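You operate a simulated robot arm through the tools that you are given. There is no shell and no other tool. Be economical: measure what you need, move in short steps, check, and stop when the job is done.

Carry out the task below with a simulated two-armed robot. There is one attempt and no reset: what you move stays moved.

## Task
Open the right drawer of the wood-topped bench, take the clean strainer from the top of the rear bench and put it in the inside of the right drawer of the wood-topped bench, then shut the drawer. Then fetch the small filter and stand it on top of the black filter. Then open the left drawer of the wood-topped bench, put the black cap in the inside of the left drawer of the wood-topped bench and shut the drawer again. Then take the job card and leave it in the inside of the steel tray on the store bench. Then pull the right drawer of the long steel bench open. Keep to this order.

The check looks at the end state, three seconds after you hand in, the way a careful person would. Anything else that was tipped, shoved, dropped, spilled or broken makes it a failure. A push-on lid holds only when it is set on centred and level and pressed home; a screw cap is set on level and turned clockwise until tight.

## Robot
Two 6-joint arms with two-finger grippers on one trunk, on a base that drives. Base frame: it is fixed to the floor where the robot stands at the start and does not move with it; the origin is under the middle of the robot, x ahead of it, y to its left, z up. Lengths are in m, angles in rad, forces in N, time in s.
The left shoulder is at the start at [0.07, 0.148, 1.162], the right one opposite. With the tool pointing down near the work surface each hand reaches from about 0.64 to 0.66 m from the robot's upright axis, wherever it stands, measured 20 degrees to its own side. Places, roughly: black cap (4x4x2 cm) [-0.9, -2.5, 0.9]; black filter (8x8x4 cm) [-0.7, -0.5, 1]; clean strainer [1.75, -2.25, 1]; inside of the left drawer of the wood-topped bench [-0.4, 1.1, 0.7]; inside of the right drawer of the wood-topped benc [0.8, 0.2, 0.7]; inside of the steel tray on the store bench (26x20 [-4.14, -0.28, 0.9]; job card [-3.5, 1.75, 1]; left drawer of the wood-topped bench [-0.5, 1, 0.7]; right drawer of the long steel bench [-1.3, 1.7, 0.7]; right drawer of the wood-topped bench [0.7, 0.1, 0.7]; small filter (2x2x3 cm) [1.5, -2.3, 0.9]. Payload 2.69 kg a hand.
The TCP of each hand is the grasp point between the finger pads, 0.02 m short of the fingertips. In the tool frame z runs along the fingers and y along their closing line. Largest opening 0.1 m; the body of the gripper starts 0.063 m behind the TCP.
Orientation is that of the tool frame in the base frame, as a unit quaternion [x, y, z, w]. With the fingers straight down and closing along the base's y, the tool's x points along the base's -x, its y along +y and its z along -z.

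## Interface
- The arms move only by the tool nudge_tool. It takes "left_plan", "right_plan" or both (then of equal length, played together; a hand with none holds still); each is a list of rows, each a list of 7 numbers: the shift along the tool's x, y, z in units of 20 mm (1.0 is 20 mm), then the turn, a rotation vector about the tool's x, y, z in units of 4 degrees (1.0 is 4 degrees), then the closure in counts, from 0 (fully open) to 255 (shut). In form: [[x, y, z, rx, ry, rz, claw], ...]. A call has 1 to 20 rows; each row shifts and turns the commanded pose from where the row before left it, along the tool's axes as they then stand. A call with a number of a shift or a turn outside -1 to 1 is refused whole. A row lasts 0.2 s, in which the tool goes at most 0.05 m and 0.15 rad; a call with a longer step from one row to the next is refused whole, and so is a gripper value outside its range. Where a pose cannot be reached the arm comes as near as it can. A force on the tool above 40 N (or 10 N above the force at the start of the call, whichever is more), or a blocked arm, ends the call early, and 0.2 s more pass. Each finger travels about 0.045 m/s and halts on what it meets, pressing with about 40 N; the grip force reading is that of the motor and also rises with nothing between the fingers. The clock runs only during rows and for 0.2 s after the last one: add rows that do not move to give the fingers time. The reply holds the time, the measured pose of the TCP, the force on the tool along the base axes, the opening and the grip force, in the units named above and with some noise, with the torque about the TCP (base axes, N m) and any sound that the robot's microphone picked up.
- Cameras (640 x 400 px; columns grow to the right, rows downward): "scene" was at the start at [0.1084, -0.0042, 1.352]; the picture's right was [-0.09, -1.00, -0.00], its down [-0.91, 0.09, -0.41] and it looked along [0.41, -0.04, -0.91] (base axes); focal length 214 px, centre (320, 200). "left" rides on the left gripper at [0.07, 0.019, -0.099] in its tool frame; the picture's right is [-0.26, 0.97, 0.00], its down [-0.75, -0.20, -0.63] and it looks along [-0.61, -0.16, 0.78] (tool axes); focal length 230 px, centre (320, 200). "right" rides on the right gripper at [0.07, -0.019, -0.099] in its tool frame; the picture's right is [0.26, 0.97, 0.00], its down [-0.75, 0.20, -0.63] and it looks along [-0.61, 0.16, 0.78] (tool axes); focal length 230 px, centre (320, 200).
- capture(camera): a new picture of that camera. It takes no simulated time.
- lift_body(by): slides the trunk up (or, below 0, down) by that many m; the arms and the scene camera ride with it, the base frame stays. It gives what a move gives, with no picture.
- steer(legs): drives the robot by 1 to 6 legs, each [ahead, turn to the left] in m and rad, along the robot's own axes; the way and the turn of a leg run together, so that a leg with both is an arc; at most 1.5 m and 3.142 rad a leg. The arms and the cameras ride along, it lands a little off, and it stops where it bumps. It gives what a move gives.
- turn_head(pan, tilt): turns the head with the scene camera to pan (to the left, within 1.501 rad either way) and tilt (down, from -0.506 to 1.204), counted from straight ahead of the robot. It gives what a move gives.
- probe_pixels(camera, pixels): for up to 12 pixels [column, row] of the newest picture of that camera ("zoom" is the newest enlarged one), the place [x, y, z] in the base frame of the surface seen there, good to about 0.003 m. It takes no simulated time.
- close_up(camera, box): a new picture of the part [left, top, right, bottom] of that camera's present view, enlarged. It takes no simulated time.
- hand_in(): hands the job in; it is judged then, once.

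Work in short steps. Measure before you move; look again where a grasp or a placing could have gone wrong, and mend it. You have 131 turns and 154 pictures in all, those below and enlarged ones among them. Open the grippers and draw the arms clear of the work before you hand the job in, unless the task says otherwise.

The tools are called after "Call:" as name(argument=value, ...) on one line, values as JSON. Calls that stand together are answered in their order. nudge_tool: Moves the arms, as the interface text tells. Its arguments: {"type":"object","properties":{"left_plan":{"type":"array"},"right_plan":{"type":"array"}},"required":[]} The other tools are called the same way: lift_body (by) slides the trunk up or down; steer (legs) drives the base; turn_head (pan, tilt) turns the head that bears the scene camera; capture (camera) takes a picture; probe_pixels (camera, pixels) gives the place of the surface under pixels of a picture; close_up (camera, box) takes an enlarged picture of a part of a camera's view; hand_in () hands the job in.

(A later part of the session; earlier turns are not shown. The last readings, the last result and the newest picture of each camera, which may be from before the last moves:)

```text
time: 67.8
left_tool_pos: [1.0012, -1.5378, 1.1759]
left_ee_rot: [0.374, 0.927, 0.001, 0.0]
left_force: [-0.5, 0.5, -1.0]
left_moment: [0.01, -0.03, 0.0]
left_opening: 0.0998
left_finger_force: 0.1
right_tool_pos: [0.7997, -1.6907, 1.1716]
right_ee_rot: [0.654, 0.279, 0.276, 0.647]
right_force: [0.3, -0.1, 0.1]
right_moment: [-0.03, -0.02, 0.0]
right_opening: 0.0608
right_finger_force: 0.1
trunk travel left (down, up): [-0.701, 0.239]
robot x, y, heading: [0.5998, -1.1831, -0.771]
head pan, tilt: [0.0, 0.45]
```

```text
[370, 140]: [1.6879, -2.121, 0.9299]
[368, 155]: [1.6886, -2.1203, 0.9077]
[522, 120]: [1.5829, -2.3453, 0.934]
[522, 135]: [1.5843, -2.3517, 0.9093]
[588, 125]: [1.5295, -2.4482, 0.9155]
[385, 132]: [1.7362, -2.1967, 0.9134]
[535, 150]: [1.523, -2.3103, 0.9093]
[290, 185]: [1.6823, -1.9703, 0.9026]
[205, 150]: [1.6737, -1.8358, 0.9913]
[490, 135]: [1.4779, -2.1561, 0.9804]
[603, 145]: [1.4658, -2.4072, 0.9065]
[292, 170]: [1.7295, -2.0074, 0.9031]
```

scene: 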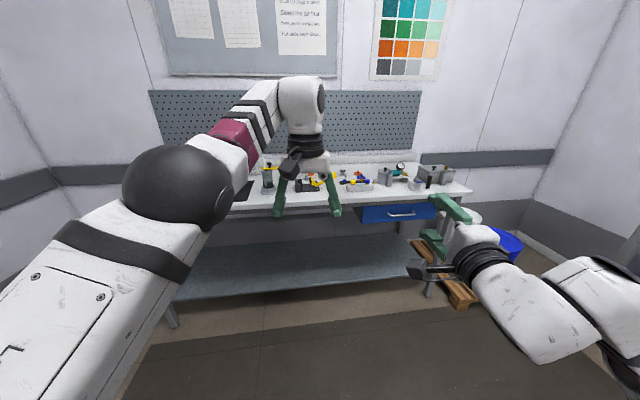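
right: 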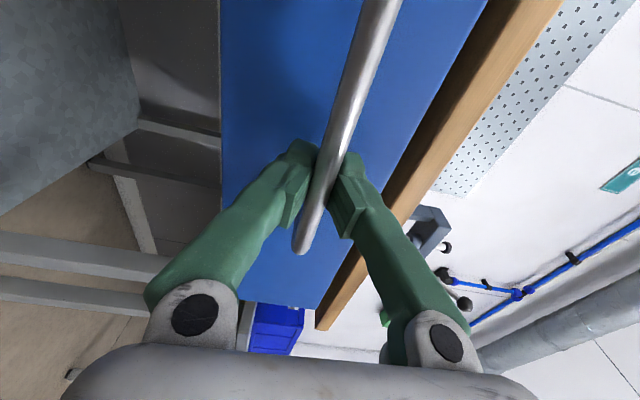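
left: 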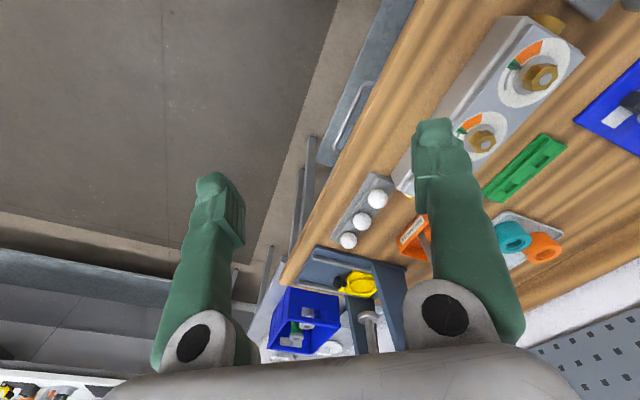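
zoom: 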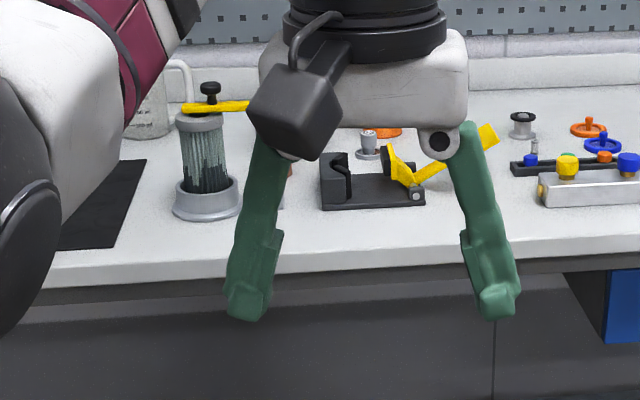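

I need a closer look; I drive to about 0.45 m from the rear bench edge, facing it squarely.

Call:
steer(legs=[[0, -0.198], [0.736, 0], [0, 0.368]])

Call:
turn_head(pan=-0.1, tilt=0.75)

Call:
capture(camera="scene")

Call:
capture(camera="left")

```text
time: 73.7
left_tool_pos: [1.4652, -2.0883, 1.1763]
left_ee_rot: [0.303, 0.953, 0.001, -0.001]
left_force: [-0.1, -0.1, 0.5]
left_moment: [0.01, -0.01, -0.02]
left_opening: 0.1
left_finger_force: 0.1
right_tool_pos: [1.2895, -2.2704, 1.1707]
right_ee_rot: [0.63, 0.328, 0.325, 0.624]
right_force: [-0.4, -0.1, -1.1]
right_moment: [0.02, 0.01, 0.06]
right_opening: 0.0609
right_finger_force: 0.0
trunk travel left (down, up): [-0.701, 0.239]
robot x, y, heading: [1.0144, -1.7965, -0.624]
head pan, tilt: [0.0, 0.45]
```

```text
time: 74.5
left_tool_pos: [1.4675, -2.087, 1.1766]
left_ee_rot: [0.303, 0.953, 0.001, 0.0]
left_force: [-0.5, 0.8, -1.2]
left_moment: [0.01, -0.03, 0.0]
left_opening: 0.1
left_finger_force: 0.1
right_tool_pos: [1.291, -2.2699, 1.1706]
right_ee_rot: [0.631, 0.328, 0.325, 0.624]
right_force: [0.5, 0.3, 0.5]
right_moment: [-0.03, 0.01, 0.01]
right_opening: 0.0603
right_finger_force: 0.1
trunk travel left (down, up): [-0.701, 0.239]
robot x, y, heading: [1.0156, -1.794, -0.622]
head pan, tilt: [-0.099, 0.75]
```

```text
127 pictures are left
```

scene: 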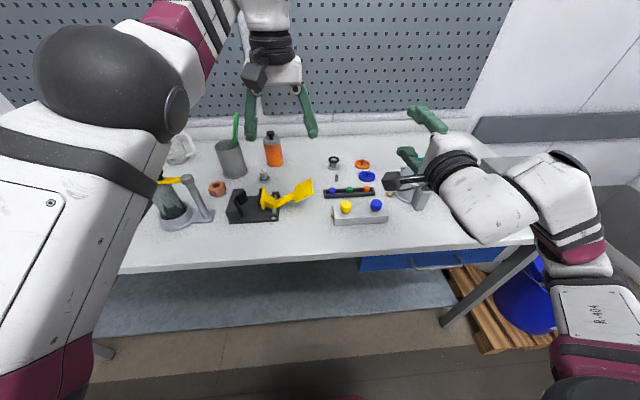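

```text
126 pictures are left
```

left: 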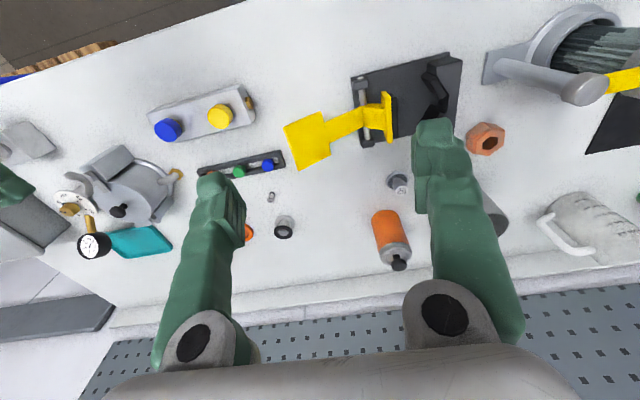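

Call:
close_up(camera="scene", box=[150, 110, 310, 230])

Call:
probe_pixels(camera="scene", pixels=[[265, 172], [273, 150], [232, 160], [218, 186], [334, 158], [334, 165], [362, 162], [366, 176], [337, 178], [300, 188], [175, 200], [200, 200]])

Call:
close_up(camera="scene", box=[310, 140, 410, 230])

```text
3.33 times, centred on (230, 170) of scene
```

zoom: 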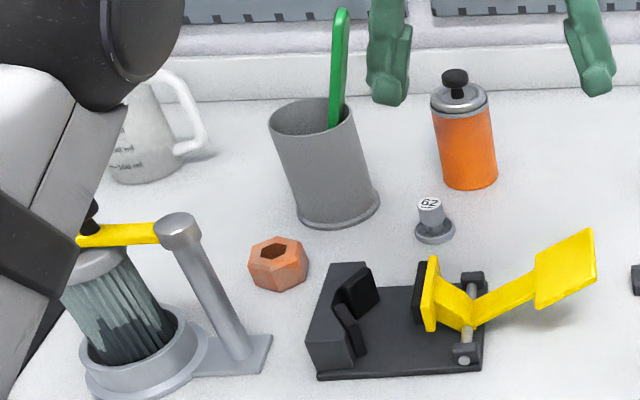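

```text
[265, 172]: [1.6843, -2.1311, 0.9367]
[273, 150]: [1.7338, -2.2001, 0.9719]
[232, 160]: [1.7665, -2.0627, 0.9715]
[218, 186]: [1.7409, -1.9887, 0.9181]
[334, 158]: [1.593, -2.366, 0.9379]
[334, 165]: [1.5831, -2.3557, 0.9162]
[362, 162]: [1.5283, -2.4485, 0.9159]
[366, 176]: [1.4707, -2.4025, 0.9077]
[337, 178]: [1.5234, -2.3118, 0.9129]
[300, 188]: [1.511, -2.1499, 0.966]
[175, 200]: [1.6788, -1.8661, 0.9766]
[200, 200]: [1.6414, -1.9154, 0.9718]
```

```text
4.44 times, centred on (360, 185) of scene
```

zoom: 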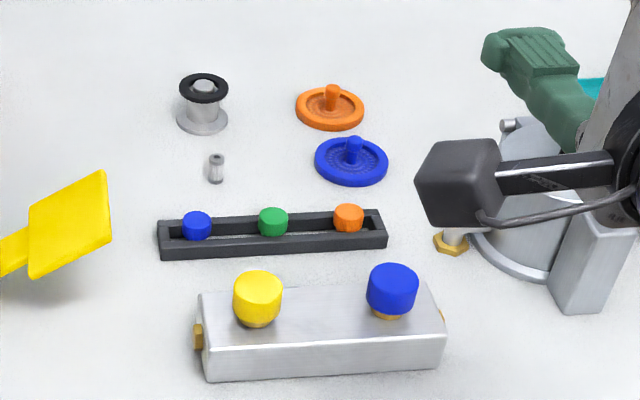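

Candidates near the stated place are the small grey part marked "62" (left view (398,183)) and the orange bottle; I zoom the left camera on them.

Call:
close_up(camera="left", box=[370, 150, 430, 210])

Call:
close_up(camera="left", box=[240, 170, 320, 250])

Call:
close_up(camera="scene", box=[240, 120, 340, 200])

```text
6.67 times, centred on (400, 180) of left
```

zoom: 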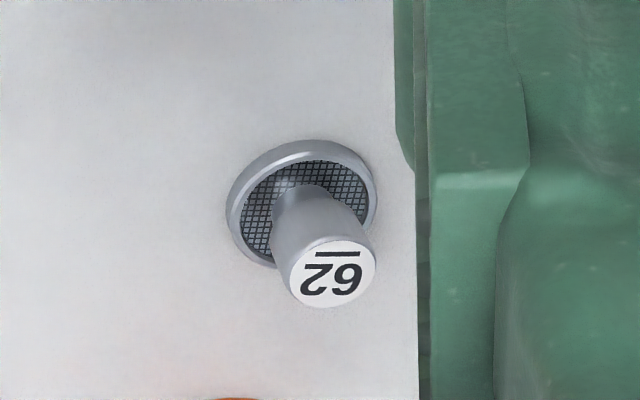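

```text
5.00 times, centred on (280, 210) of left
```

zoom: 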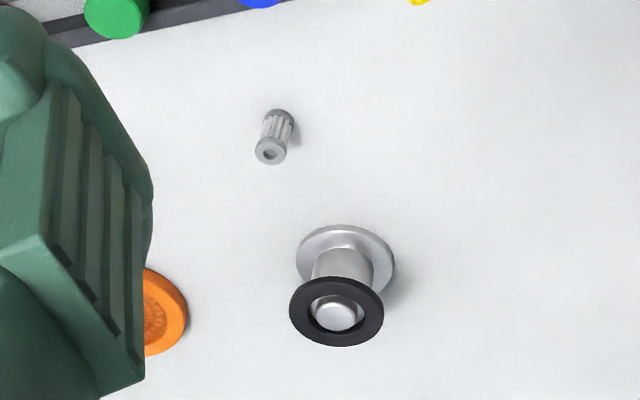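

```text
5.00 times, centred on (290, 160) of scene
```

zoom: 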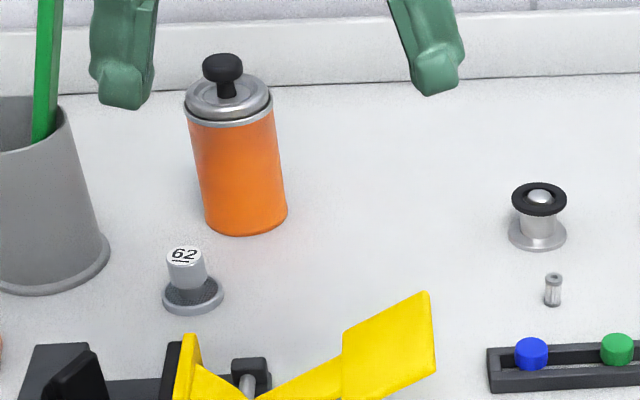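

The part marked 62 with the metal mesh is the strainer. I measure its knob and rim, and the bottle top.

Call:
probe_pixels(camera="zoom", pixels=[[185, 254], [170, 262], [203, 262], [187, 280], [165, 295], [222, 293], [192, 312], [222, 65], [205, 80], [268, 90], [240, 230], [553, 275]])

Call:
steer(legs=[[0.09, 0]])

```text
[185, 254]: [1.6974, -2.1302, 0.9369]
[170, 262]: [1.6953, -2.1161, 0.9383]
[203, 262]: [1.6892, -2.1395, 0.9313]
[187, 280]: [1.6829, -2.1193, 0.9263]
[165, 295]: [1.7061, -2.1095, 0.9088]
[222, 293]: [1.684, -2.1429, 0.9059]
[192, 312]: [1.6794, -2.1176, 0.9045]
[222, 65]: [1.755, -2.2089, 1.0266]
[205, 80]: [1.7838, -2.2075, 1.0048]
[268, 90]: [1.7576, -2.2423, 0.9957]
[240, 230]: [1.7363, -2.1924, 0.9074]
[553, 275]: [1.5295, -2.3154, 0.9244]
```

```text
time: 75.6
left_tool_pos: [1.5327, -2.1407, 1.1854]
left_ee_rot: [0.304, 0.953, 0.001, 0.003]
left_force: [-1.2, 0.5, -0.6]
left_moment: [-0.03, -0.04, -0.01]
left_opening: 0.1
left_finger_force: 0.0
right_tool_pos: [1.3549, -2.3146, 1.1737]
right_ee_rot: [0.626, 0.327, 0.325, 0.629]
right_force: [0.7, 0.5, -0.1]
right_moment: [-0.04, 0.01, -0.02]
right_opening: 0.0608
right_finger_force: 0.0
trunk travel left (down, up): [-0.701, 0.239]
robot x, y, heading: [1.0876, -1.8483, -0.619]
head pan, tilt: [-0.099, 0.75]
```

Knob centre is about (1.693,-2.128), top z 0.937. The cup stands 10 cm to its left, so I yaw the hand −90° first to keep the gripper body clear of cup and bottle.

Call:
nudge_tool(left_plan=[[0, 0, 0, 0, 0, -1, 60], [0, 0, 0, 0, 0, -1, 60], [0, 0, 0, 0, 0, -1, 60], [0, 0, 0, 0, 0, -1, 60], [0, 0, 0, 0, 0, -1, 60], [0, 0, 0, 0, 0, -1, 60], [0, 0, 0, 0, 0, -1, 60], [0, 0, 0, 0, 0, -1, 60], [0, 0, 0, 0, 0, -1, 60], [0, 0, 0, 0, 0, -1, 60], [0, 0, 0, 0, 0, -1, 60], [0, 0, 0, 0, 0, -1, 60], [0, 0, 0, 0, 0, -1, 60], [0, 0, 0, 0, 0, -1, 60], [0, 0, 0, 0, 0, -1, 60], [0, 0, 0, 0, 0, -1, 60], [0, 0, 0, 0, 0, -1, 60], [0, 0, 0, 0, 0, -1, 60], [0, 0, 0, 0, 0, -1, 60], [0, 0, 0, 0, 0, -1, 60]])

Call:
nudge_tool(left_plan=[[0, 0, 0, 0, 0, -1, 110], [0, 0, 0, 0, 0, -1, 110], [0, 0, 0, 0, 0, -0.5, 110]])

Call:
capture(camera="left")

```text
time: 79.8
left_tool_pos: [1.5314, -2.1442, 1.1973]
left_ee_rot: [-0.343, 0.939, -0.02, 0.011]
left_force: [-0.3, 0.1, 0.8]
left_moment: [0.0, 0.02, 0.01]
left_opening: 0.0765
left_finger_force: 0.0
left hand out of reach, approached as far as the arm can: row 1, 2
right_tool_pos: [1.3532, -2.3143, 1.1741]
right_ee_rot: [0.626, 0.327, 0.325, 0.629]
right_force: [-0.1, 0.0, -0.4]
right_moment: [-0.01, 0.03, -0.03]
right_opening: 0.0607
right_finger_force: 0.0
trunk travel left (down, up): [-0.701, 0.239]
robot x, y, heading: [1.0913, -1.8495, -0.62]
head pan, tilt: [-0.099, 0.75]
```

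```text
time: 80.6
left_tool_pos: [1.531, -2.1436, 1.1984]
left_ee_rot: [-0.423, 0.906, -0.019, 0.009]
left_force: [-0.6, -0.5, -0.7]
left_moment: [-0.02, 0.0, -0.04]
left_opening: 0.0568
left_finger_force: 0.0
right_tool_pos: [1.3542, -2.3138, 1.1748]
right_ee_rot: [0.626, 0.327, 0.326, 0.629]
right_force: [-0.8, 0.0, -0.4]
right_moment: [-0.01, 0.0, 0.0]
right_opening: 0.0608
right_finger_force: 0.0
trunk travel left (down, up): [-0.701, 0.239]
robot x, y, heading: [1.0918, -1.8475, -0.617]
head pan, tilt: [-0.099, 0.75]
```

```text
120 pictures are left
```

left: 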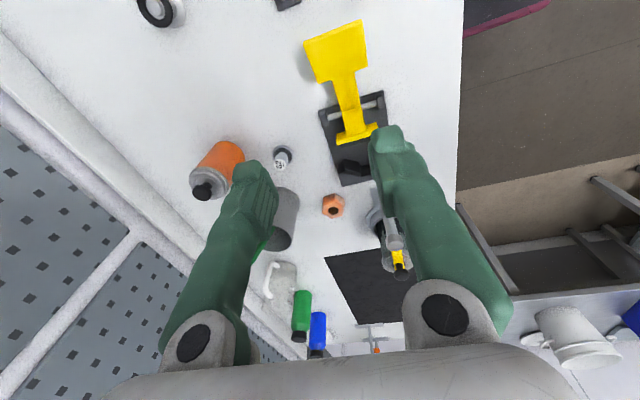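

Hand yawed. I move it above the strainer at z≈1.13.

Call:
nudge_tool(left_plan=[[-0.83, -0.81, 0.5, 0, 0, 0, 110], [-0.83, -0.81, 0.5, 0, 0, 0, 110], [-0.83, -0.81, 0.5, 0, 0, 0, 110], [-0.83, -0.81, 0.5, 0, 0, 0, 110], [-0.83, -0.81, 0.5, 0, 0, 0, 110], [-0.83, -0.81, 0.5, 0, 0, 0, 110], [-0.83, -0.81, 0.5, 0, 0, 0, 110]])

Call:
capture(camera="left")

Call:
capture(camera="scene")

```text
time: 82.2
left_tool_pos: [1.6569, -2.0831, 1.1089]
left_ee_rot: [-0.422, 0.906, -0.021, 0.009]
left_force: [0.5, 0.1, -0.8]
left_moment: [-0.02, 0.01, 0.04]
left_opening: 0.0564
left_finger_force: 0.1
left hand out of reach, approached as far as the arm can: row 1, 2, 3, 4, 5, 6, 7
right_tool_pos: [1.3549, -2.3137, 1.1751]
right_ee_rot: [0.626, 0.328, 0.325, 0.629]
right_force: [-0.5, -0.2, 0.0]
right_moment: [-0.01, -0.03, -0.01]
right_opening: 0.0608
right_finger_force: 0.0
trunk travel left (down, up): [-0.701, 0.239]
robot x, y, heading: [1.0892, -1.8463, -0.624]
head pan, tilt: [-0.099, 0.75]
```

```text
119 pictures are left
```

left: 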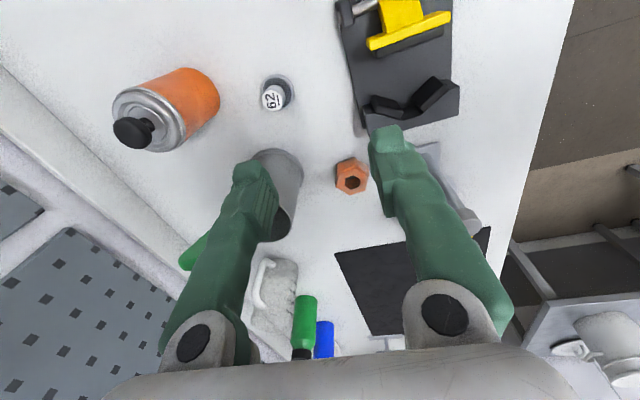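

```text
118 pictures are left
```

scene: 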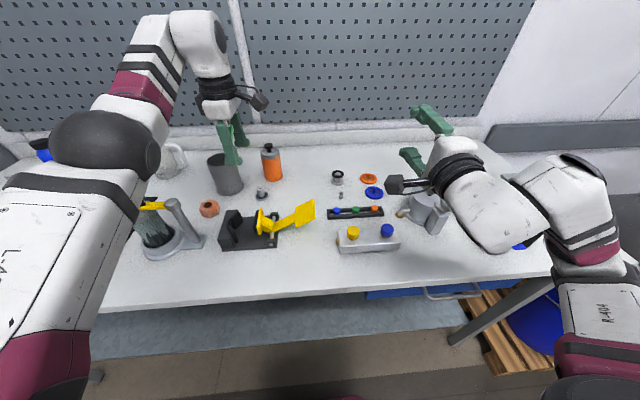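

The arm is at its radial limit here; reach should grow as the wrist descends, so I command 8 cm down.

Call:
nudge_tool(left_plan=[[0, 0, 1, 0, 0, 0, 110], [0, 0, 1, 0, 0, 0, 110], [0, 0, 1, 0, 0, 0, 110], [0, 0, 1, 0, 0, 0, 110]])

```text
time: 83.2
left_tool_pos: [1.6573, -2.0846, 1.0283]
left_ee_rot: [-0.422, 0.906, -0.019, 0.008]
left_force: [0.2, -0.6, -0.1]
left_moment: [0.01, 0.02, -0.03]
left_opening: 0.0571
left_finger_force: 0.1
right_tool_pos: [1.3547, -2.3136, 1.1741]
right_ee_rot: [0.626, 0.328, 0.324, 0.628]
right_force: [-0.5, 0.2, -0.5]
right_moment: [-0.01, -0.03, 0.01]
right_opening: 0.0608
right_finger_force: 0.0
trunk travel left (down, up): [-0.701, 0.239]
robot x, y, heading: [1.0901, -1.8523, -0.62]
head pan, tilt: [-0.099, 0.75]
```

Call:
nudge_tool(left_plan=[[0.17, -0.92, 0, 0, 0, 0, 110], [0.17, -0.92, 0, 0, 0, 0, 110], [0.17, -0.92, 0, 0, 0, 0, 110]])

Call:
capture(camera="left")

```text
time: 84.0
left_tool_pos: [1.6672, -2.0986, 1.0255]
left_ee_rot: [-0.424, 0.906, -0.019, 0.008]
left_force: [0.2, 0.0, 0.5]
left_moment: [-0.02, 0.0, 0.0]
left_opening: 0.057
left_finger_force: 0.0
left hand out of reach, approached as far as the arm can: row 2, 3
right_tool_pos: [1.3544, -2.3131, 1.1741]
right_ee_rot: [0.626, 0.328, 0.325, 0.629]
right_force: [-0.4, 0.6, -0.3]
right_moment: [0.0, 0.01, -0.02]
right_opening: 0.0607
right_finger_force: 0.1
trunk travel left (down, up): [-0.701, 0.239]
robot x, y, heading: [1.09, -1.8508, -0.621]
head pan, tilt: [-0.099, 0.75]
```

```text
117 pictures are left
```

left: 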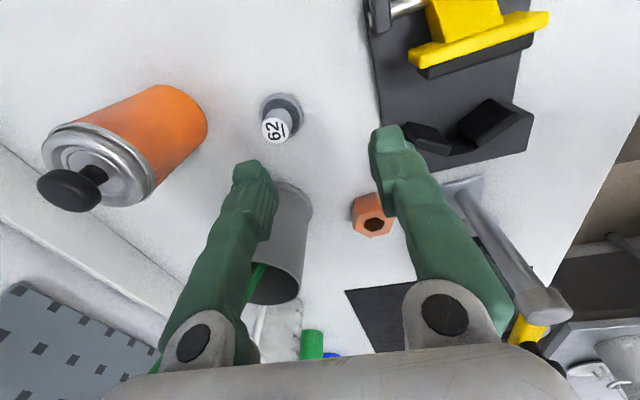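

4 cm short in reach; I creep the base forward 0.04 m (hand still clears everything).

Call:
steer(legs=[[0.04, 0]])

Call:
capture(camera="left")

```text
time: 84.8
left_tool_pos: [1.6987, -2.1234, 1.0307]
left_ee_rot: [-0.423, 0.906, -0.023, 0.011]
left_force: [-1.0, -0.2, 0.3]
left_moment: [-0.02, -0.03, 0.01]
left_opening: 0.0568
left_finger_force: 0.2
right_tool_pos: [1.3789, -2.3327, 1.1786]
right_ee_rot: [0.622, 0.326, 0.327, 0.632]
right_force: [-0.4, 0.4, 1.5]
right_moment: [0.05, 0.02, -0.04]
right_opening: 0.0608
right_finger_force: 0.1
trunk travel left (down, up): [-0.701, 0.239]
robot x, y, heading: [1.1222, -1.8716, -0.619]
head pan, tilt: [-0.099, 0.75]
```

```text
116 pictures are left
```

left: 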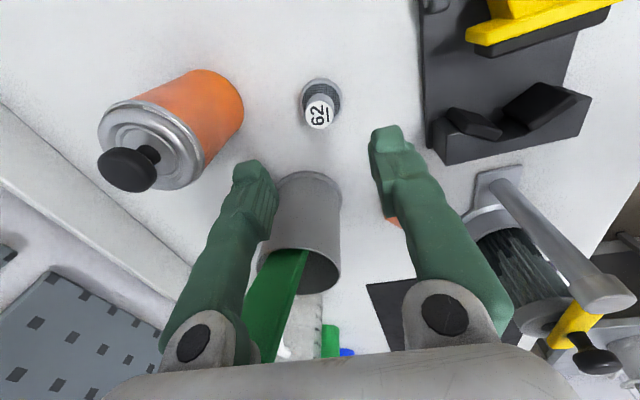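

Call:
probe_pixels(camera="left", pixels=[[319, 113], [308, 112], [332, 112], [318, 95], [300, 95], [341, 95], [285, 240], [340, 190], [300, 178]])

```text
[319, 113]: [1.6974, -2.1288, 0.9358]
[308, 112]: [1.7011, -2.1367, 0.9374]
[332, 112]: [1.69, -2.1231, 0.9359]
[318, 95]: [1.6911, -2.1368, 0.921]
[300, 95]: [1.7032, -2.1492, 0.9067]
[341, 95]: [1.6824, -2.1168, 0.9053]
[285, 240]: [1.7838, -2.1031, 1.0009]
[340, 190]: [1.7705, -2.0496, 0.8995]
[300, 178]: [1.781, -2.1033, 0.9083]
```

Knob centre ≈(1.696,-2.130). I descend 8 cm with small corrections and check.

Call:
nudge_tool(left_plan=[[0.2, 0.04, 1, 0, 0, 0, 110], [0.15, 0.04, 1, 0, 0, 0, 110], [0, 0.04, 1, 0, 0, 0, 110], [0, 0.04, 1, 0, 0, 0, 110]])

Call:
capture(camera="left")

```text
time: 85.8
left_tool_pos: [1.697, -2.1309, 0.9479]
left_ee_rot: [-0.422, 0.906, -0.021, 0.01]
left_force: [-0.6, 0.2, -1.0]
left_moment: [0.0, 0.02, 0.01]
left_opening: 0.057
left_finger_force: 0.2
right_tool_pos: [1.3829, -2.336, 1.1779]
right_ee_rot: [0.623, 0.328, 0.326, 0.63]
right_force: [-0.2, -0.3, -0.7]
right_moment: [0.02, -0.01, 0.0]
right_opening: 0.0609
right_finger_force: 0.0
trunk travel left (down, up): [-0.701, 0.239]
robot x, y, heading: [1.1217, -1.876, -0.616]
head pan, tilt: [-0.099, 0.75]
```

```text
115 pictures are left
```

left: 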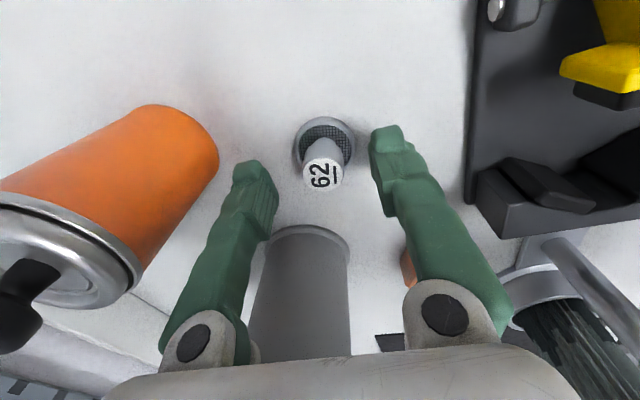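

Centred around the knob. I go down 14 mm and close.

Call:
nudge_tool(left_plan=[[0, 0.02, 0.7, 0, 0, 0, 110], [0, 0, 0, 0, 0, 0, 255], [0, 0, 0, 0, 0, 0, 255], [0, 0, 0, 0, 0, 0, 255], [0, 0, 0, 0, 0, 0, 255], [0, 0, -1, 0, 0, 0, 255], [0, 0, -1, 0, 0, 0, 255], [0, 0, -1, 0, 0, 0, 255]])

Call:
capture(camera="left")

```text
time: 87.6
left_tool_pos: [1.6941, -2.1282, 0.9957]
left_ee_rot: [-0.423, 0.906, -0.022, 0.011]
left_force: [0.2, -0.6, 0.1]
left_moment: [0.0, 0.02, 0.01]
left_opening: 0.0228
left_finger_force: 40.3
right_tool_pos: [1.3815, -2.3341, 1.1779]
right_ee_rot: [0.623, 0.326, 0.326, 0.632]
right_force: [-0.1, 0.7, -0.7]
right_moment: [-0.02, 0.01, 0.01]
right_opening: 0.0609
right_finger_force: 0.1
trunk travel left (down, up): [-0.701, 0.239]
robot x, y, heading: [1.1234, -1.8725, -0.62]
head pan, tilt: [-0.099, 0.75]
```

```text
114 pictures are left
```

left: 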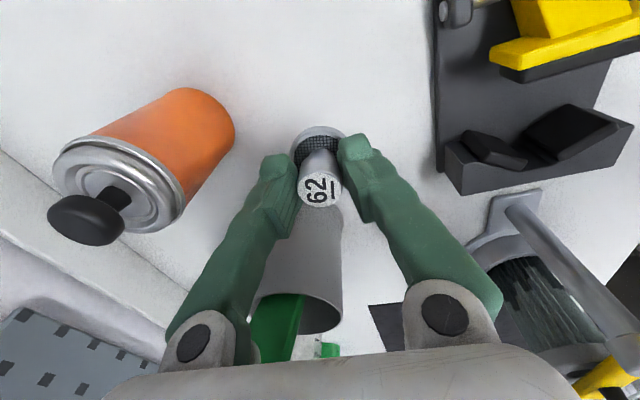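

The strainer is held (opening 0.023, 40 N). I raise the trunk, back off and drive to the open drawer.

Call:
lift_body(by=0.2)

Call:
steer(legs=[[-0.35, 0], [0, 2.71], [1.1, 0], [0, -1.167]])

Call:
turn_head(pan=0.1, tilt=0.9)

Call:
capture(camera="scene")

Call:
capture(camera="left")

```text
time: 89.8
left_tool_pos: [1.6944, -2.127, 1.1958]
left_ee_rot: [-0.423, 0.906, -0.023, 0.01]
left_force: [-1.0, -0.6, -1.2]
left_moment: [0.01, -0.03, 0.0]
left_opening: 0.0227
left_finger_force: 39.4
right_tool_pos: [1.3824, -2.3352, 1.3777]
right_ee_rot: [0.623, 0.327, 0.326, 0.632]
right_force: [-0.5, -0.1, -0.7]
right_moment: [0.04, 0.0, -0.01]
right_opening: 0.0607
right_finger_force: 0.1
trunk travel left (down, up): [-0.901, 0.039]
robot x, y, heading: [1.1201, -1.8754, -0.618]
head pan, tilt: [-0.099, 0.75]
```

```text
time: 106.5
left_tool_pos: [0.5873, -0.1502, 1.1957]
left_ee_rot: [0.934, -0.357, 0.01, -0.023]
left_force: [0.0, 0.3, -1.3]
left_moment: [-0.03, 0.02, 0.02]
left_opening: 0.0226
left_finger_force: 40.1
right_tool_pos: [0.7838, -0.4695, 1.3776]
right_ee_rot: [0.222, 0.668, 0.673, 0.227]
right_force: [0.6, -0.6, -0.1]
right_moment: [0.03, 0.0, 0.05]
right_opening: 0.0609
right_finger_force: 0.1
trunk travel left (down, up): [-0.901, 0.039]
robot x, y, heading: [0.3146, -0.7156, 0.915]
head pan, tilt: [-0.099, 0.75]
```

```text
time: 107.2
left_tool_pos: [0.5871, -0.1496, 1.1952]
left_ee_rot: [0.933, -0.358, 0.009, -0.023]
left_force: [0.5, 0.5, -0.5]
left_moment: [0.02, -0.03, -0.01]
left_opening: 0.0229
left_finger_force: 40.0
right_tool_pos: [0.783, -0.4701, 1.378]
right_ee_rot: [0.221, 0.668, 0.673, 0.228]
right_force: [-0.2, -0.2, 0.3]
right_moment: [-0.02, 0.03, 0.0]
right_opening: 0.0609
right_finger_force: 0.0
trunk travel left (down, up): [-0.901, 0.039]
robot x, y, heading: [0.3171, -0.7132, 0.919]
head pan, tilt: [0.099, 0.901]
```

```text
113 pictures are left
```

scene: 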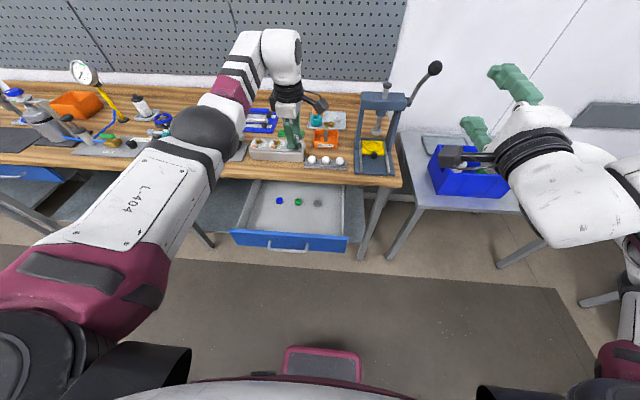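

```text
112 pictures are left
```

left: 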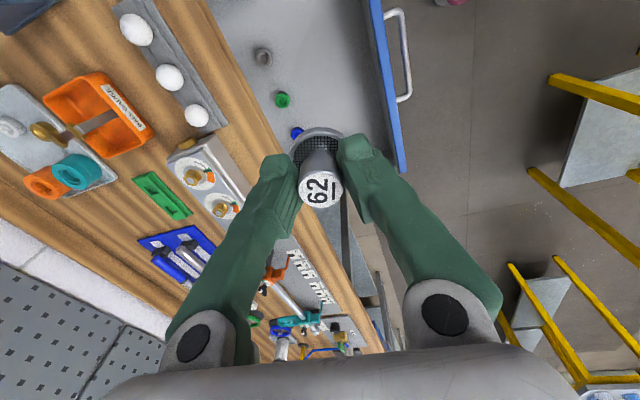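

I probe the drawer: caps (280,201),(299,202),(318,202), front and side panels, handle.

Call:
probe_pixels(camera="scene", pixels=[[280, 201], [299, 202], [318, 202], [290, 225], [330, 225], [270, 220], [290, 236], [340, 238], [345, 200], [250, 210], [290, 248], [300, 185]])

```text
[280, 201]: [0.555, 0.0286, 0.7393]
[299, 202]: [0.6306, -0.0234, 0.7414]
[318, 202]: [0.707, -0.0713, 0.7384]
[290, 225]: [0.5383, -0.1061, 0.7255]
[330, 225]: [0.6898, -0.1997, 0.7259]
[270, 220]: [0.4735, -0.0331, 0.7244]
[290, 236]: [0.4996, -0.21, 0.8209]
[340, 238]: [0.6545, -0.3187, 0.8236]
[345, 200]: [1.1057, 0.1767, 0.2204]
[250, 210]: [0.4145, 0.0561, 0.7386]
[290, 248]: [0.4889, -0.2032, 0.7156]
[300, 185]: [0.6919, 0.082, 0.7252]
```

The drawer floor is z 0.725, panel top 0.82; the present hand position (n 0.235, t 0.559) is clear of the caps. I check elbow and side-table clearances before lowering.

Call:
probe_pixels(camera="scene", pixels=[[205, 130], [200, 155], [235, 140], [240, 80], [285, 60], [290, 95], [470, 208], [450, 195], [430, 165], [190, 200], [150, 180]])

```text
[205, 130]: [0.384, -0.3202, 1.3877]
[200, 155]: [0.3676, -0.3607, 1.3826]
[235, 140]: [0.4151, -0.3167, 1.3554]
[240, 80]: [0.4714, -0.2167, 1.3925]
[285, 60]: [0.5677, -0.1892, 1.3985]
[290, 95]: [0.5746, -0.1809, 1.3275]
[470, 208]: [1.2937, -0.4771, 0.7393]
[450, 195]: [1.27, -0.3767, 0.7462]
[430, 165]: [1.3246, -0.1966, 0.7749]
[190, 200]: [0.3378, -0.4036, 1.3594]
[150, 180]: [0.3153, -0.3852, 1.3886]
```

All clear of the bench. I lower the trunk 0.42 m and look.

Call:
lift_body(by=-0.42)

Call:
capture(camera="left")

```text
refused: -0.42 is not a number from -0.4 to 0.4
```

```text
111 pictures are left
```

left: 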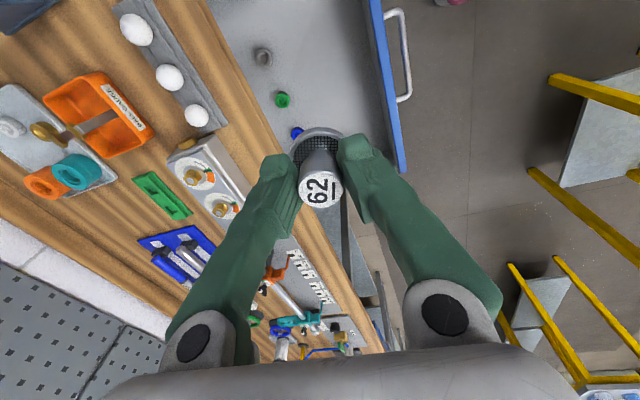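

Limit is 0.4 per call; I lower 0.39 and look.

Call:
lift_body(by=-0.39)

Call:
capture(camera="left")

```text
time: 111.0
left_tool_pos: [0.5873, -0.1508, 0.8058]
left_ee_rot: [0.934, -0.357, 0.008, -0.023]
left_force: [0.0, 0.8, -0.7]
left_moment: [-0.02, 0.0, -0.01]
left_opening: 0.0226
left_finger_force: 40.1
right_tool_pos: [0.7831, -0.4702, 0.9864]
right_ee_rot: [0.222, 0.668, 0.672, 0.228]
right_force: [0.4, -0.9, 0.3]
right_moment: [0.03, 0.01, -0.02]
right_opening: 0.0608
right_finger_force: 0.1
trunk travel left (down, up): [-0.511, 0.429]
robot x, y, heading: [0.3118, -0.7133, 0.922]
head pan, tilt: [0.099, 0.901]
```

```text
110 pictures are left
```

left: 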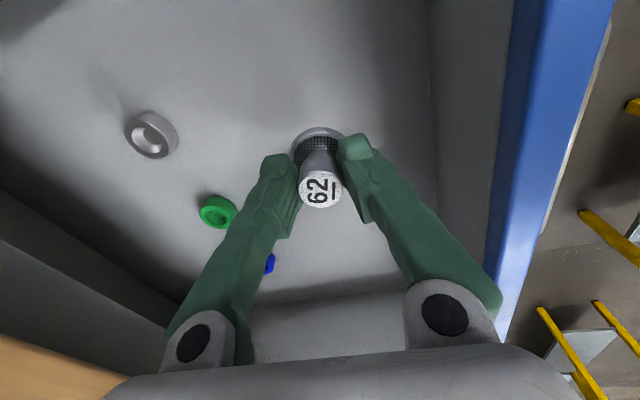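

Call:
lift_body(by=-0.047)

Call:
nudge_tool(left_plan=[[0, 0, 0.1, 0, 0, 0, 255], [0, 0, 0, 0, 0, 0, 255]])

Call:
capture(camera="left")

```text
time: 111.9
left_tool_pos: [0.5876, -0.1507, 0.7589]
left_ee_rot: [0.934, -0.357, 0.009, -0.023]
left_force: [0.1, -0.7, 2.3]
left_moment: [-0.07, 0.06, 0.0]
left_opening: 0.0226
left_finger_force: 40.1
right_tool_pos: [0.7831, -0.4698, 0.9399]
right_ee_rot: [0.221, 0.667, 0.673, 0.229]
right_force: [-0.6, 0.2, -0.7]
right_moment: [0.02, 0.02, 0.0]
right_opening: 0.0609
right_finger_force: 0.1
trunk travel left (down, up): [-0.464, 0.476]
robot x, y, heading: [0.3136, -0.7143, 0.915]
head pan, tilt: [0.099, 0.901]
```

```text
time: 112.5
left_tool_pos: [0.5871, -0.1502, 0.7593]
left_ee_rot: [0.934, -0.357, 0.009, -0.024]
left_force: [0.5, 1.6, 11.6]
left_moment: [-0.12, 0.13, 0.0]
left_opening: 0.0227
left_finger_force: 39.6
right_tool_pos: [0.7829, -0.4717, 0.9409]
right_ee_rot: [0.221, 0.668, 0.673, 0.229]
right_force: [0.6, -1.1, -0.3]
right_moment: [0.0, 0.0, -0.01]
right_opening: 0.0609
right_finger_force: 0.1
trunk travel left (down, up): [-0.464, 0.476]
robot x, y, heading: [0.3174, -0.712, 0.915]
head pan, tilt: [0.099, 0.901]
```

```text
109 pictures are left
```

left: 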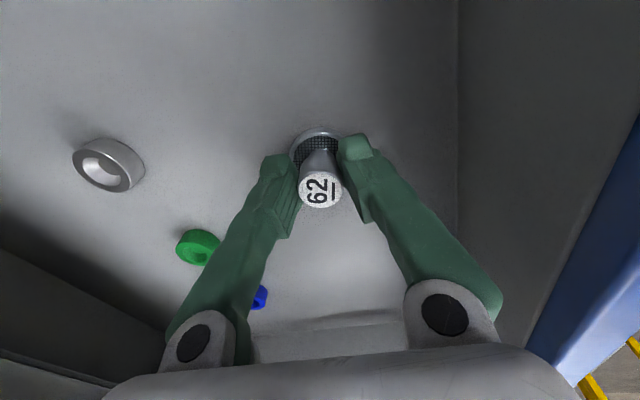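

It rests on the drawer floor (11.6 N upward). I open slightly and lift straight out by trunk.

Call:
nudge_tool(left_plan=[[0, 0, -0.05, 0, 0, 0, 130], [0, 0, 0, 0, 0, 0, 130], [0, 0, 0, 0, 0, 0, 130], [0, 0, -0.5, 0, 0, 0, 130], [0, 0, -1, 0, 0, 0, 130], [0, 0, -1, 0, 0, 0, 130]])

Call:
lift_body(by=0.3)

Call:
capture(camera="left")

```text
time: 113.9
left_tool_pos: [0.5862, -0.1538, 0.8083]
left_ee_rot: [0.934, -0.357, 0.01, -0.023]
left_force: [0.0, 0.0, -0.1]
left_moment: [0.02, 0.04, 0.01]
left_opening: 0.0493
left_finger_force: 0.2
right_tool_pos: [0.7846, -0.4703, 0.9404]
right_ee_rot: [0.221, 0.668, 0.673, 0.229]
right_force: [1.0, -1.3, -0.2]
right_moment: [0.03, 0.0, -0.01]
right_opening: 0.0607
right_finger_force: 0.1
trunk travel left (down, up): [-0.464, 0.476]
robot x, y, heading: [0.3144, -0.7122, 0.918]
head pan, tilt: [0.099, 0.901]
```

```text
time: 116.9
left_tool_pos: [0.587, -0.1528, 1.1066]
left_ee_rot: [0.934, -0.357, 0.009, -0.023]
left_force: [-0.8, 0.5, 0.1]
left_moment: [0.02, 0.02, 0.0]
left_opening: 0.049
left_finger_force: 0.0
right_tool_pos: [0.7828, -0.47, 1.2417]
right_ee_rot: [0.221, 0.668, 0.673, 0.229]
right_force: [0.9, -0.6, -0.1]
right_moment: [0.01, 0.0, -0.05]
right_opening: 0.0607
right_finger_force: 0.0
trunk travel left (down, up): [-0.764, 0.176]
robot x, y, heading: [0.3181, -0.7132, 0.918]
head pan, tilt: [0.099, 0.901]
```

```text
108 pictures are left
```

left: 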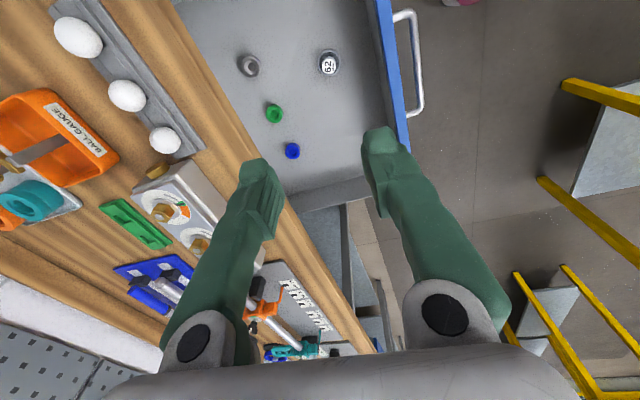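

The strainer stands clear of the caps. To shut the drawer I'll push with the right hand; first I pull the left hand back, then reposition the base in front of the handle.

Call:
nudge_tool(left_plan=[[0, 0.8, 0, 0, 0, 0, 130], [0, 0.8, 0, 0, 0, 0, 130], [0, 0.8, 0, 0, 0, 0, 130], [0, 0.8, 0, 0, 0, 0, 130], [0, 0.8, 0, 0, 0, 0, 130]])

Call:
lift_body(by=0.15)

Call:
steer(legs=[[0, 1.69], [0.392, 0], [0, -1.69]])

Call:
turn_head(pan=-0.2, tilt=0.9)

Call:
capture(camera="scene")

```text
time: 118.1
left_tool_pos: [0.5775, -0.163, 1.107]
left_ee_rot: [0.934, -0.357, 0.009, -0.023]
left_force: [0.1, -0.5, -1.3]
left_moment: [0.02, 0.0, -0.01]
left_opening: 0.049
left_finger_force: 0.0
left hand out of reach, approached as far as the arm can: row 1, 2, 3, 4, 5
right_tool_pos: [0.7835, -0.4696, 1.2403]
right_ee_rot: [0.222, 0.668, 0.673, 0.228]
right_force: [0.0, 0.1, -0.5]
right_moment: [-0.03, 0.01, -0.02]
right_opening: 0.0608
right_finger_force: 0.0
trunk travel left (down, up): [-0.764, 0.176]
robot x, y, heading: [0.3159, -0.7132, 0.916]
head pan, tilt: [0.099, 0.901]
```

```text
time: 119.8
left_tool_pos: [0.5771, -0.163, 1.2568]
left_ee_rot: [0.934, -0.358, 0.008, -0.022]
left_force: [0.2, 0.3, -0.5]
left_moment: [-0.02, -0.02, -0.01]
left_opening: 0.0493
left_finger_force: 0.2
right_tool_pos: [0.7833, -0.4696, 1.3917]
right_ee_rot: [0.222, 0.669, 0.672, 0.228]
right_force: [1.0, 0.0, -0.3]
right_moment: [0.01, 0.0, 0.02]
right_opening: 0.0609
right_finger_force: 0.0
trunk travel left (down, up): [-0.914, 0.026]
robot x, y, heading: [0.3148, -0.7154, 0.917]
head pan, tilt: [0.099, 0.901]
```

```text
time: 130.4
left_tool_pos: [0.2381, 0.0408, 1.2553]
left_ee_rot: [0.934, -0.356, 0.01, -0.021]
left_force: [-0.4, 0.5, -0.8]
left_moment: [0.03, 0.02, 0.01]
left_opening: 0.0491
left_finger_force: 0.0
right_tool_pos: [0.4452, -0.2663, 1.3893]
right_ee_rot: [0.222, 0.668, 0.673, 0.229]
right_force: [-1.0, 0.6, -0.4]
right_moment: [-0.01, -0.02, 0.03]
right_opening: 0.0607
right_finger_force: 0.1
trunk travel left (down, up): [-0.914, 0.026]
robot x, y, heading: [-0.0235, -0.5136, 0.918]
head pan, tilt: [0.099, 0.901]
```

```text
time: 131.2
left_tool_pos: [0.2387, 0.041, 1.256]
left_ee_rot: [0.934, -0.355, 0.009, -0.022]
left_force: [0.1, -1.2, -0.2]
left_moment: [-0.02, 0.03, -0.02]
left_opening: 0.0492
left_finger_force: 0.1
right_tool_pos: [0.4445, -0.2665, 1.39]
right_ee_rot: [0.222, 0.668, 0.673, 0.227]
right_force: [0.1, -0.7, -0.1]
right_moment: [0.0, 0.01, 0.02]
right_opening: 0.0608
right_finger_force: 0.1
trunk travel left (down, up): [-0.914, 0.026]
robot x, y, heading: [-0.0249, -0.509, 0.918]
head pan, tilt: [-0.201, 0.901]
```

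```text
107 pictures are left
```

scene: 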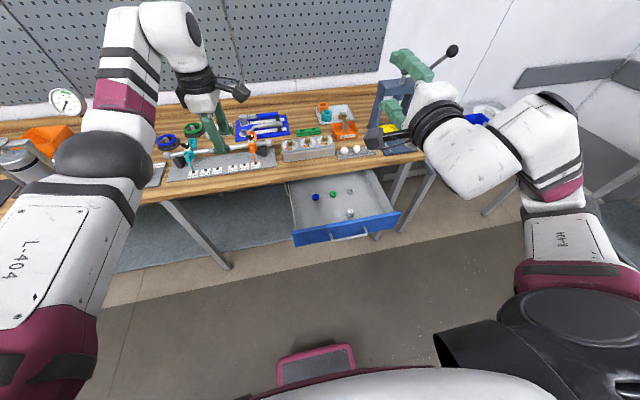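

The left hand won't retract straight; I swing it sideways to the left along an arc so it ends further back.

Call:
nudge_tool(left_plan=[[-1, 0.15, 0, 0, 0, 0, 130], [-1, 0.2, 0, 0, 0, 0, 130], [-1, 0.25, 0, 0, 0, 0, 130], [-1, 0.3, 0, 0, 0, 0, 130], [-1, 0.4, 0, 0, 0, 0, 130], [-1, 0.45, 0, 0, 0, 0, 130], [-1, 0.5, 0, 0, 0, 0, 130], [-1, 0.55, 0, 0, 0, 0, 130], [-1, 0.6, 0, 0, 0, 0, 130], [-1, 0.65, 0, 0, 0, 0, 130], [-1, 0.7, 0, 0, 0, 0, 130], [-1, 0.8, 0, 0, 0, 0, 130], [-1, 0.9, 0, 0, 0, 0, 130]])

```text
time: 134.0
left_tool_pos: [-0.0127, 0.1751, 1.2406]
left_ee_rot: [0.934, -0.356, 0.009, -0.022]
left_force: [-0.3, -0.6, -0.5]
left_moment: [-0.01, -0.04, 0.01]
left_opening: 0.0489
left_finger_force: 0.1
left hand out of reach, approached as far as the arm can: row 1, 2, 3, 4, 5, 6, 7, 8, 9, 10, 11, 12, 13
right_tool_pos: [0.4444, -0.2653, 1.3905]
right_ee_rot: [0.222, 0.668, 0.672, 0.228]
right_force: [-0.7, -0.2, -0.8]
right_moment: [0.0, 0.0, -0.01]
right_opening: 0.0608
right_finger_force: 0.0
trunk travel left (down, up): [-0.914, 0.026]
robot x, y, heading: [-0.0237, -0.513, 0.917]
head pan, tilt: [-0.201, 0.901]
```

Left hand is now safely back. I lower the trunk to bring the right hand to handle height.

Call:
lift_body(by=-0.4)

Call:
lift_body(by=-0.214)

Call:
capture(camera="right")

Call:
capture(camera="scene")

```text
time: 137.9
left_tool_pos: [-0.0105, 0.1765, 0.8404]
left_ee_rot: [0.934, -0.355, 0.008, -0.023]
left_force: [0.4, 0.1, -0.8]
left_moment: [0.01, 0.01, 0.02]
left_opening: 0.0489
left_finger_force: 0.1
right_tool_pos: [0.4461, -0.2661, 0.9905]
right_ee_rot: [0.222, 0.668, 0.672, 0.228]
right_force: [0.0, -0.7, 0.5]
right_moment: [0.01, -0.02, 0.01]
right_opening: 0.0609
right_finger_force: 0.2
trunk travel left (down, up): [-0.514, 0.426]
robot x, y, heading: [-0.026, -0.5091, 0.928]
head pan, tilt: [-0.201, 0.901]
```

```text
time: 140.1
left_tool_pos: [-0.0116, 0.176, 0.6271]
left_ee_rot: [0.934, -0.356, 0.009, -0.023]
left_force: [1.1, -0.2, 0.9]
left_moment: [-0.02, 0.02, -0.02]
left_opening: 0.0492
left_finger_force: 0.0
right_tool_pos: [0.4443, -0.2662, 0.777]
right_ee_rot: [0.222, 0.668, 0.672, 0.229]
right_force: [-0.2, -0.1, 0.1]
right_moment: [-0.01, 0.0, 0.01]
right_opening: 0.0607
right_finger_force: 0.1
trunk travel left (down, up): [-0.3, 0.64]
robot x, y, heading: [-0.0243, -0.5128, 0.921]
head pan, tilt: [-0.201, 0.901]
```

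```text
106 pictures are left
```

right: 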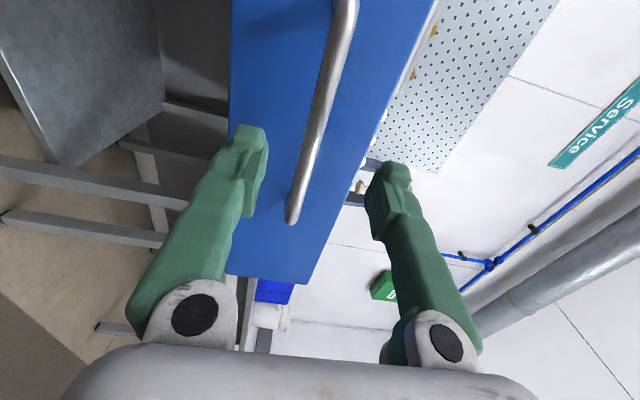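

```text
105 pictures are left
```

scene: 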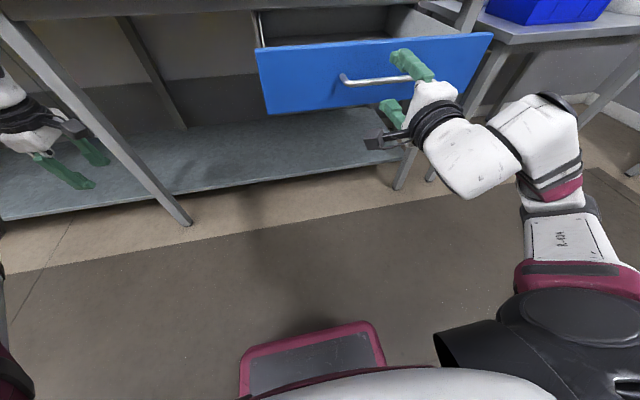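

The open fingers straddle the handle bar. I push the face with the fingertips, 0.19 m slowly by arm.

Call:
nudge_tool(right_plan=[[0, 0, 0.6, 0, 0, 0, 100], [0, 0, 0.6, 0, 0, 0, 100], [0, 0, 0.6, 0, 0, 0, 100], [0, 0, 0.6, 0, 0, 0, 100], [0, 0, 0.4, 0, 0, 0, 100], [0, 0, 0.4, 0, 0, 0, 100], [0, 0, 0.4, 0, 0, 0, 100], [0, 0, 0.5, 0, 0, 0, 100], [0, 0, 0.5, 0, 0, 0, 100], [0, 0, 0.5, 0, 0, 0, 100], [0, 0, 0.5, 0, 0, 0, 100], [0, 0, 0.5, 0, 0, 0, 100], [0, 0, 0.5, 0, 0, 0, 100], [0, 0, 0.5, 0, 0, 0, 100], [0, 0, 0.5, 0, 0, 0, 100], [0, 0, 0.5, 0, 0, 0, 100], [0, 0, 0.5, 0, 0, 0, 100], [0, 0, 0.5, 0, 0, 0, 100]])

Call:
capture(camera="scene")

```text
time: 143.9
left_tool_pos: [-0.0115, 0.1753, 0.6266]
left_ee_rot: [0.934, -0.355, 0.009, -0.023]
left_force: [-0.4, 0.4, -0.6]
left_moment: [0.01, -0.01, 0.04]
left_opening: 0.0492
left_finger_force: 0.0
right_tool_pos: [0.5566, -0.1238, 0.7781]
right_ee_rot: [0.218, 0.671, 0.672, 0.225]
right_force: [-0.3, -0.8, 0.4]
right_moment: [-0.01, -0.02, 0.0]
right_opening: 0.061
right_finger_force: 0.0
trunk travel left (down, up): [-0.3, 0.64]
robot x, y, heading: [-0.0218, -0.5081, 0.926]
head pan, tilt: [-0.201, 0.901]
```

```text
104 pictures are left
```

scene: 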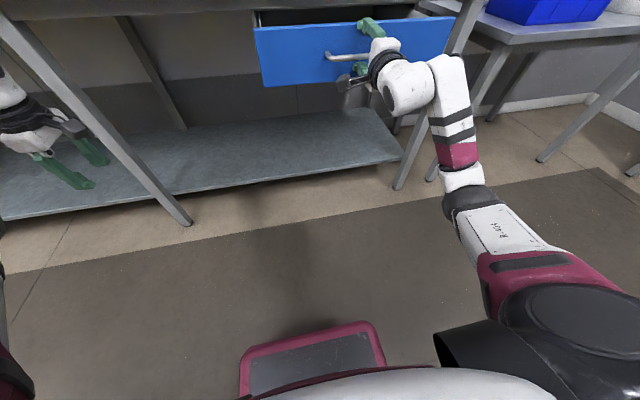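

Drawer about 60% shut. I drive forward 0.13 m, watching that the left hand stays clear of the bench edge.

Call:
steer(legs=[[0.13, 0]])

Call:
turn_head(pan=0.5, tilt=0.8)

Call:
capture(camera="scene")

Call:
capture(camera="right")

```text
time: 145.2
left_tool_pos: [0.069, 0.2793, 0.6258]
left_ee_rot: [0.935, -0.355, 0.008, -0.022]
left_force: [-0.7, 0.6, -0.2]
left_moment: [0.0, 0.0, 0.04]
left_opening: 0.0492
left_finger_force: 0.1
right_tool_pos: [0.6374, -0.0181, 0.7776]
right_ee_rot: [0.219, 0.671, 0.672, 0.224]
right_force: [0.5, 0.3, 0.4]
right_moment: [0.01, -0.04, 0.0]
right_opening: 0.0609
right_finger_force: 0.1
trunk travel left (down, up): [-0.3, 0.64]
robot x, y, heading: [0.0548, -0.4082, 0.921]
head pan, tilt: [-0.201, 0.901]
```

```text
time: 146.3
left_tool_pos: [0.0668, 0.2799, 0.6268]
left_ee_rot: [0.934, -0.356, 0.008, -0.023]
left_force: [-1.5, -0.3, -0.1]
left_moment: [0.01, -0.01, 0.01]
left_opening: 0.0489
left_finger_force: 0.1
right_tool_pos: [0.6367, -0.0178, 0.7778]
right_ee_rot: [0.219, 0.67, 0.672, 0.225]
right_force: [0.0, 0.9, 0.2]
right_moment: [-0.02, -0.01, 0.05]
right_opening: 0.0607
right_finger_force: 0.1
trunk travel left (down, up): [-0.3, 0.64]
robot x, y, heading: [0.0549, -0.4046, 0.918]
head pan, tilt: [0.499, 0.799]
```

```text
103 pictures are left
```

scene: 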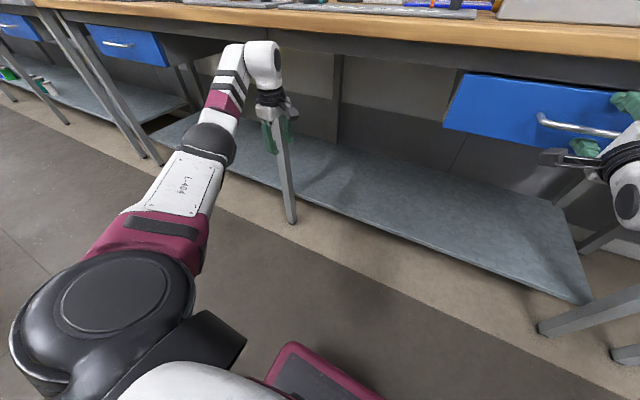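

```text
102 pictures are left
```

right: 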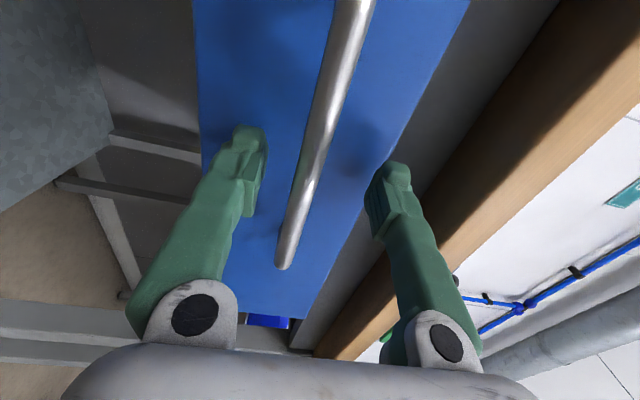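

Call:
probe_pixels(camera="scene", pixels=[[480, 110], [560, 100], [500, 125], [280, 130], [265, 60], [286, 180], [580, 130], [400, 35]])

Call:
probe_pixels(camera="right", pixels=[[280, 80], [230, 100], [400, 60], [420, 150]])

```text
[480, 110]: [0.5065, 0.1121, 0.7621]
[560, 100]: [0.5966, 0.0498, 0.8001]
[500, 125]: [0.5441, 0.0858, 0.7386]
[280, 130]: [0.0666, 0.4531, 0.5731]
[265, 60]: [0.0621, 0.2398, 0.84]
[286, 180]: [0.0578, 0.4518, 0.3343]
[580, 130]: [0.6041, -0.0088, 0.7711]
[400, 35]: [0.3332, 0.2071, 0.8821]
```

```text
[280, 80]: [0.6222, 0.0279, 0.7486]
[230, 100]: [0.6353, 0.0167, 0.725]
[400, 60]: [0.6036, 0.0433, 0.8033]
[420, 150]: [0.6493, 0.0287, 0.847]
```

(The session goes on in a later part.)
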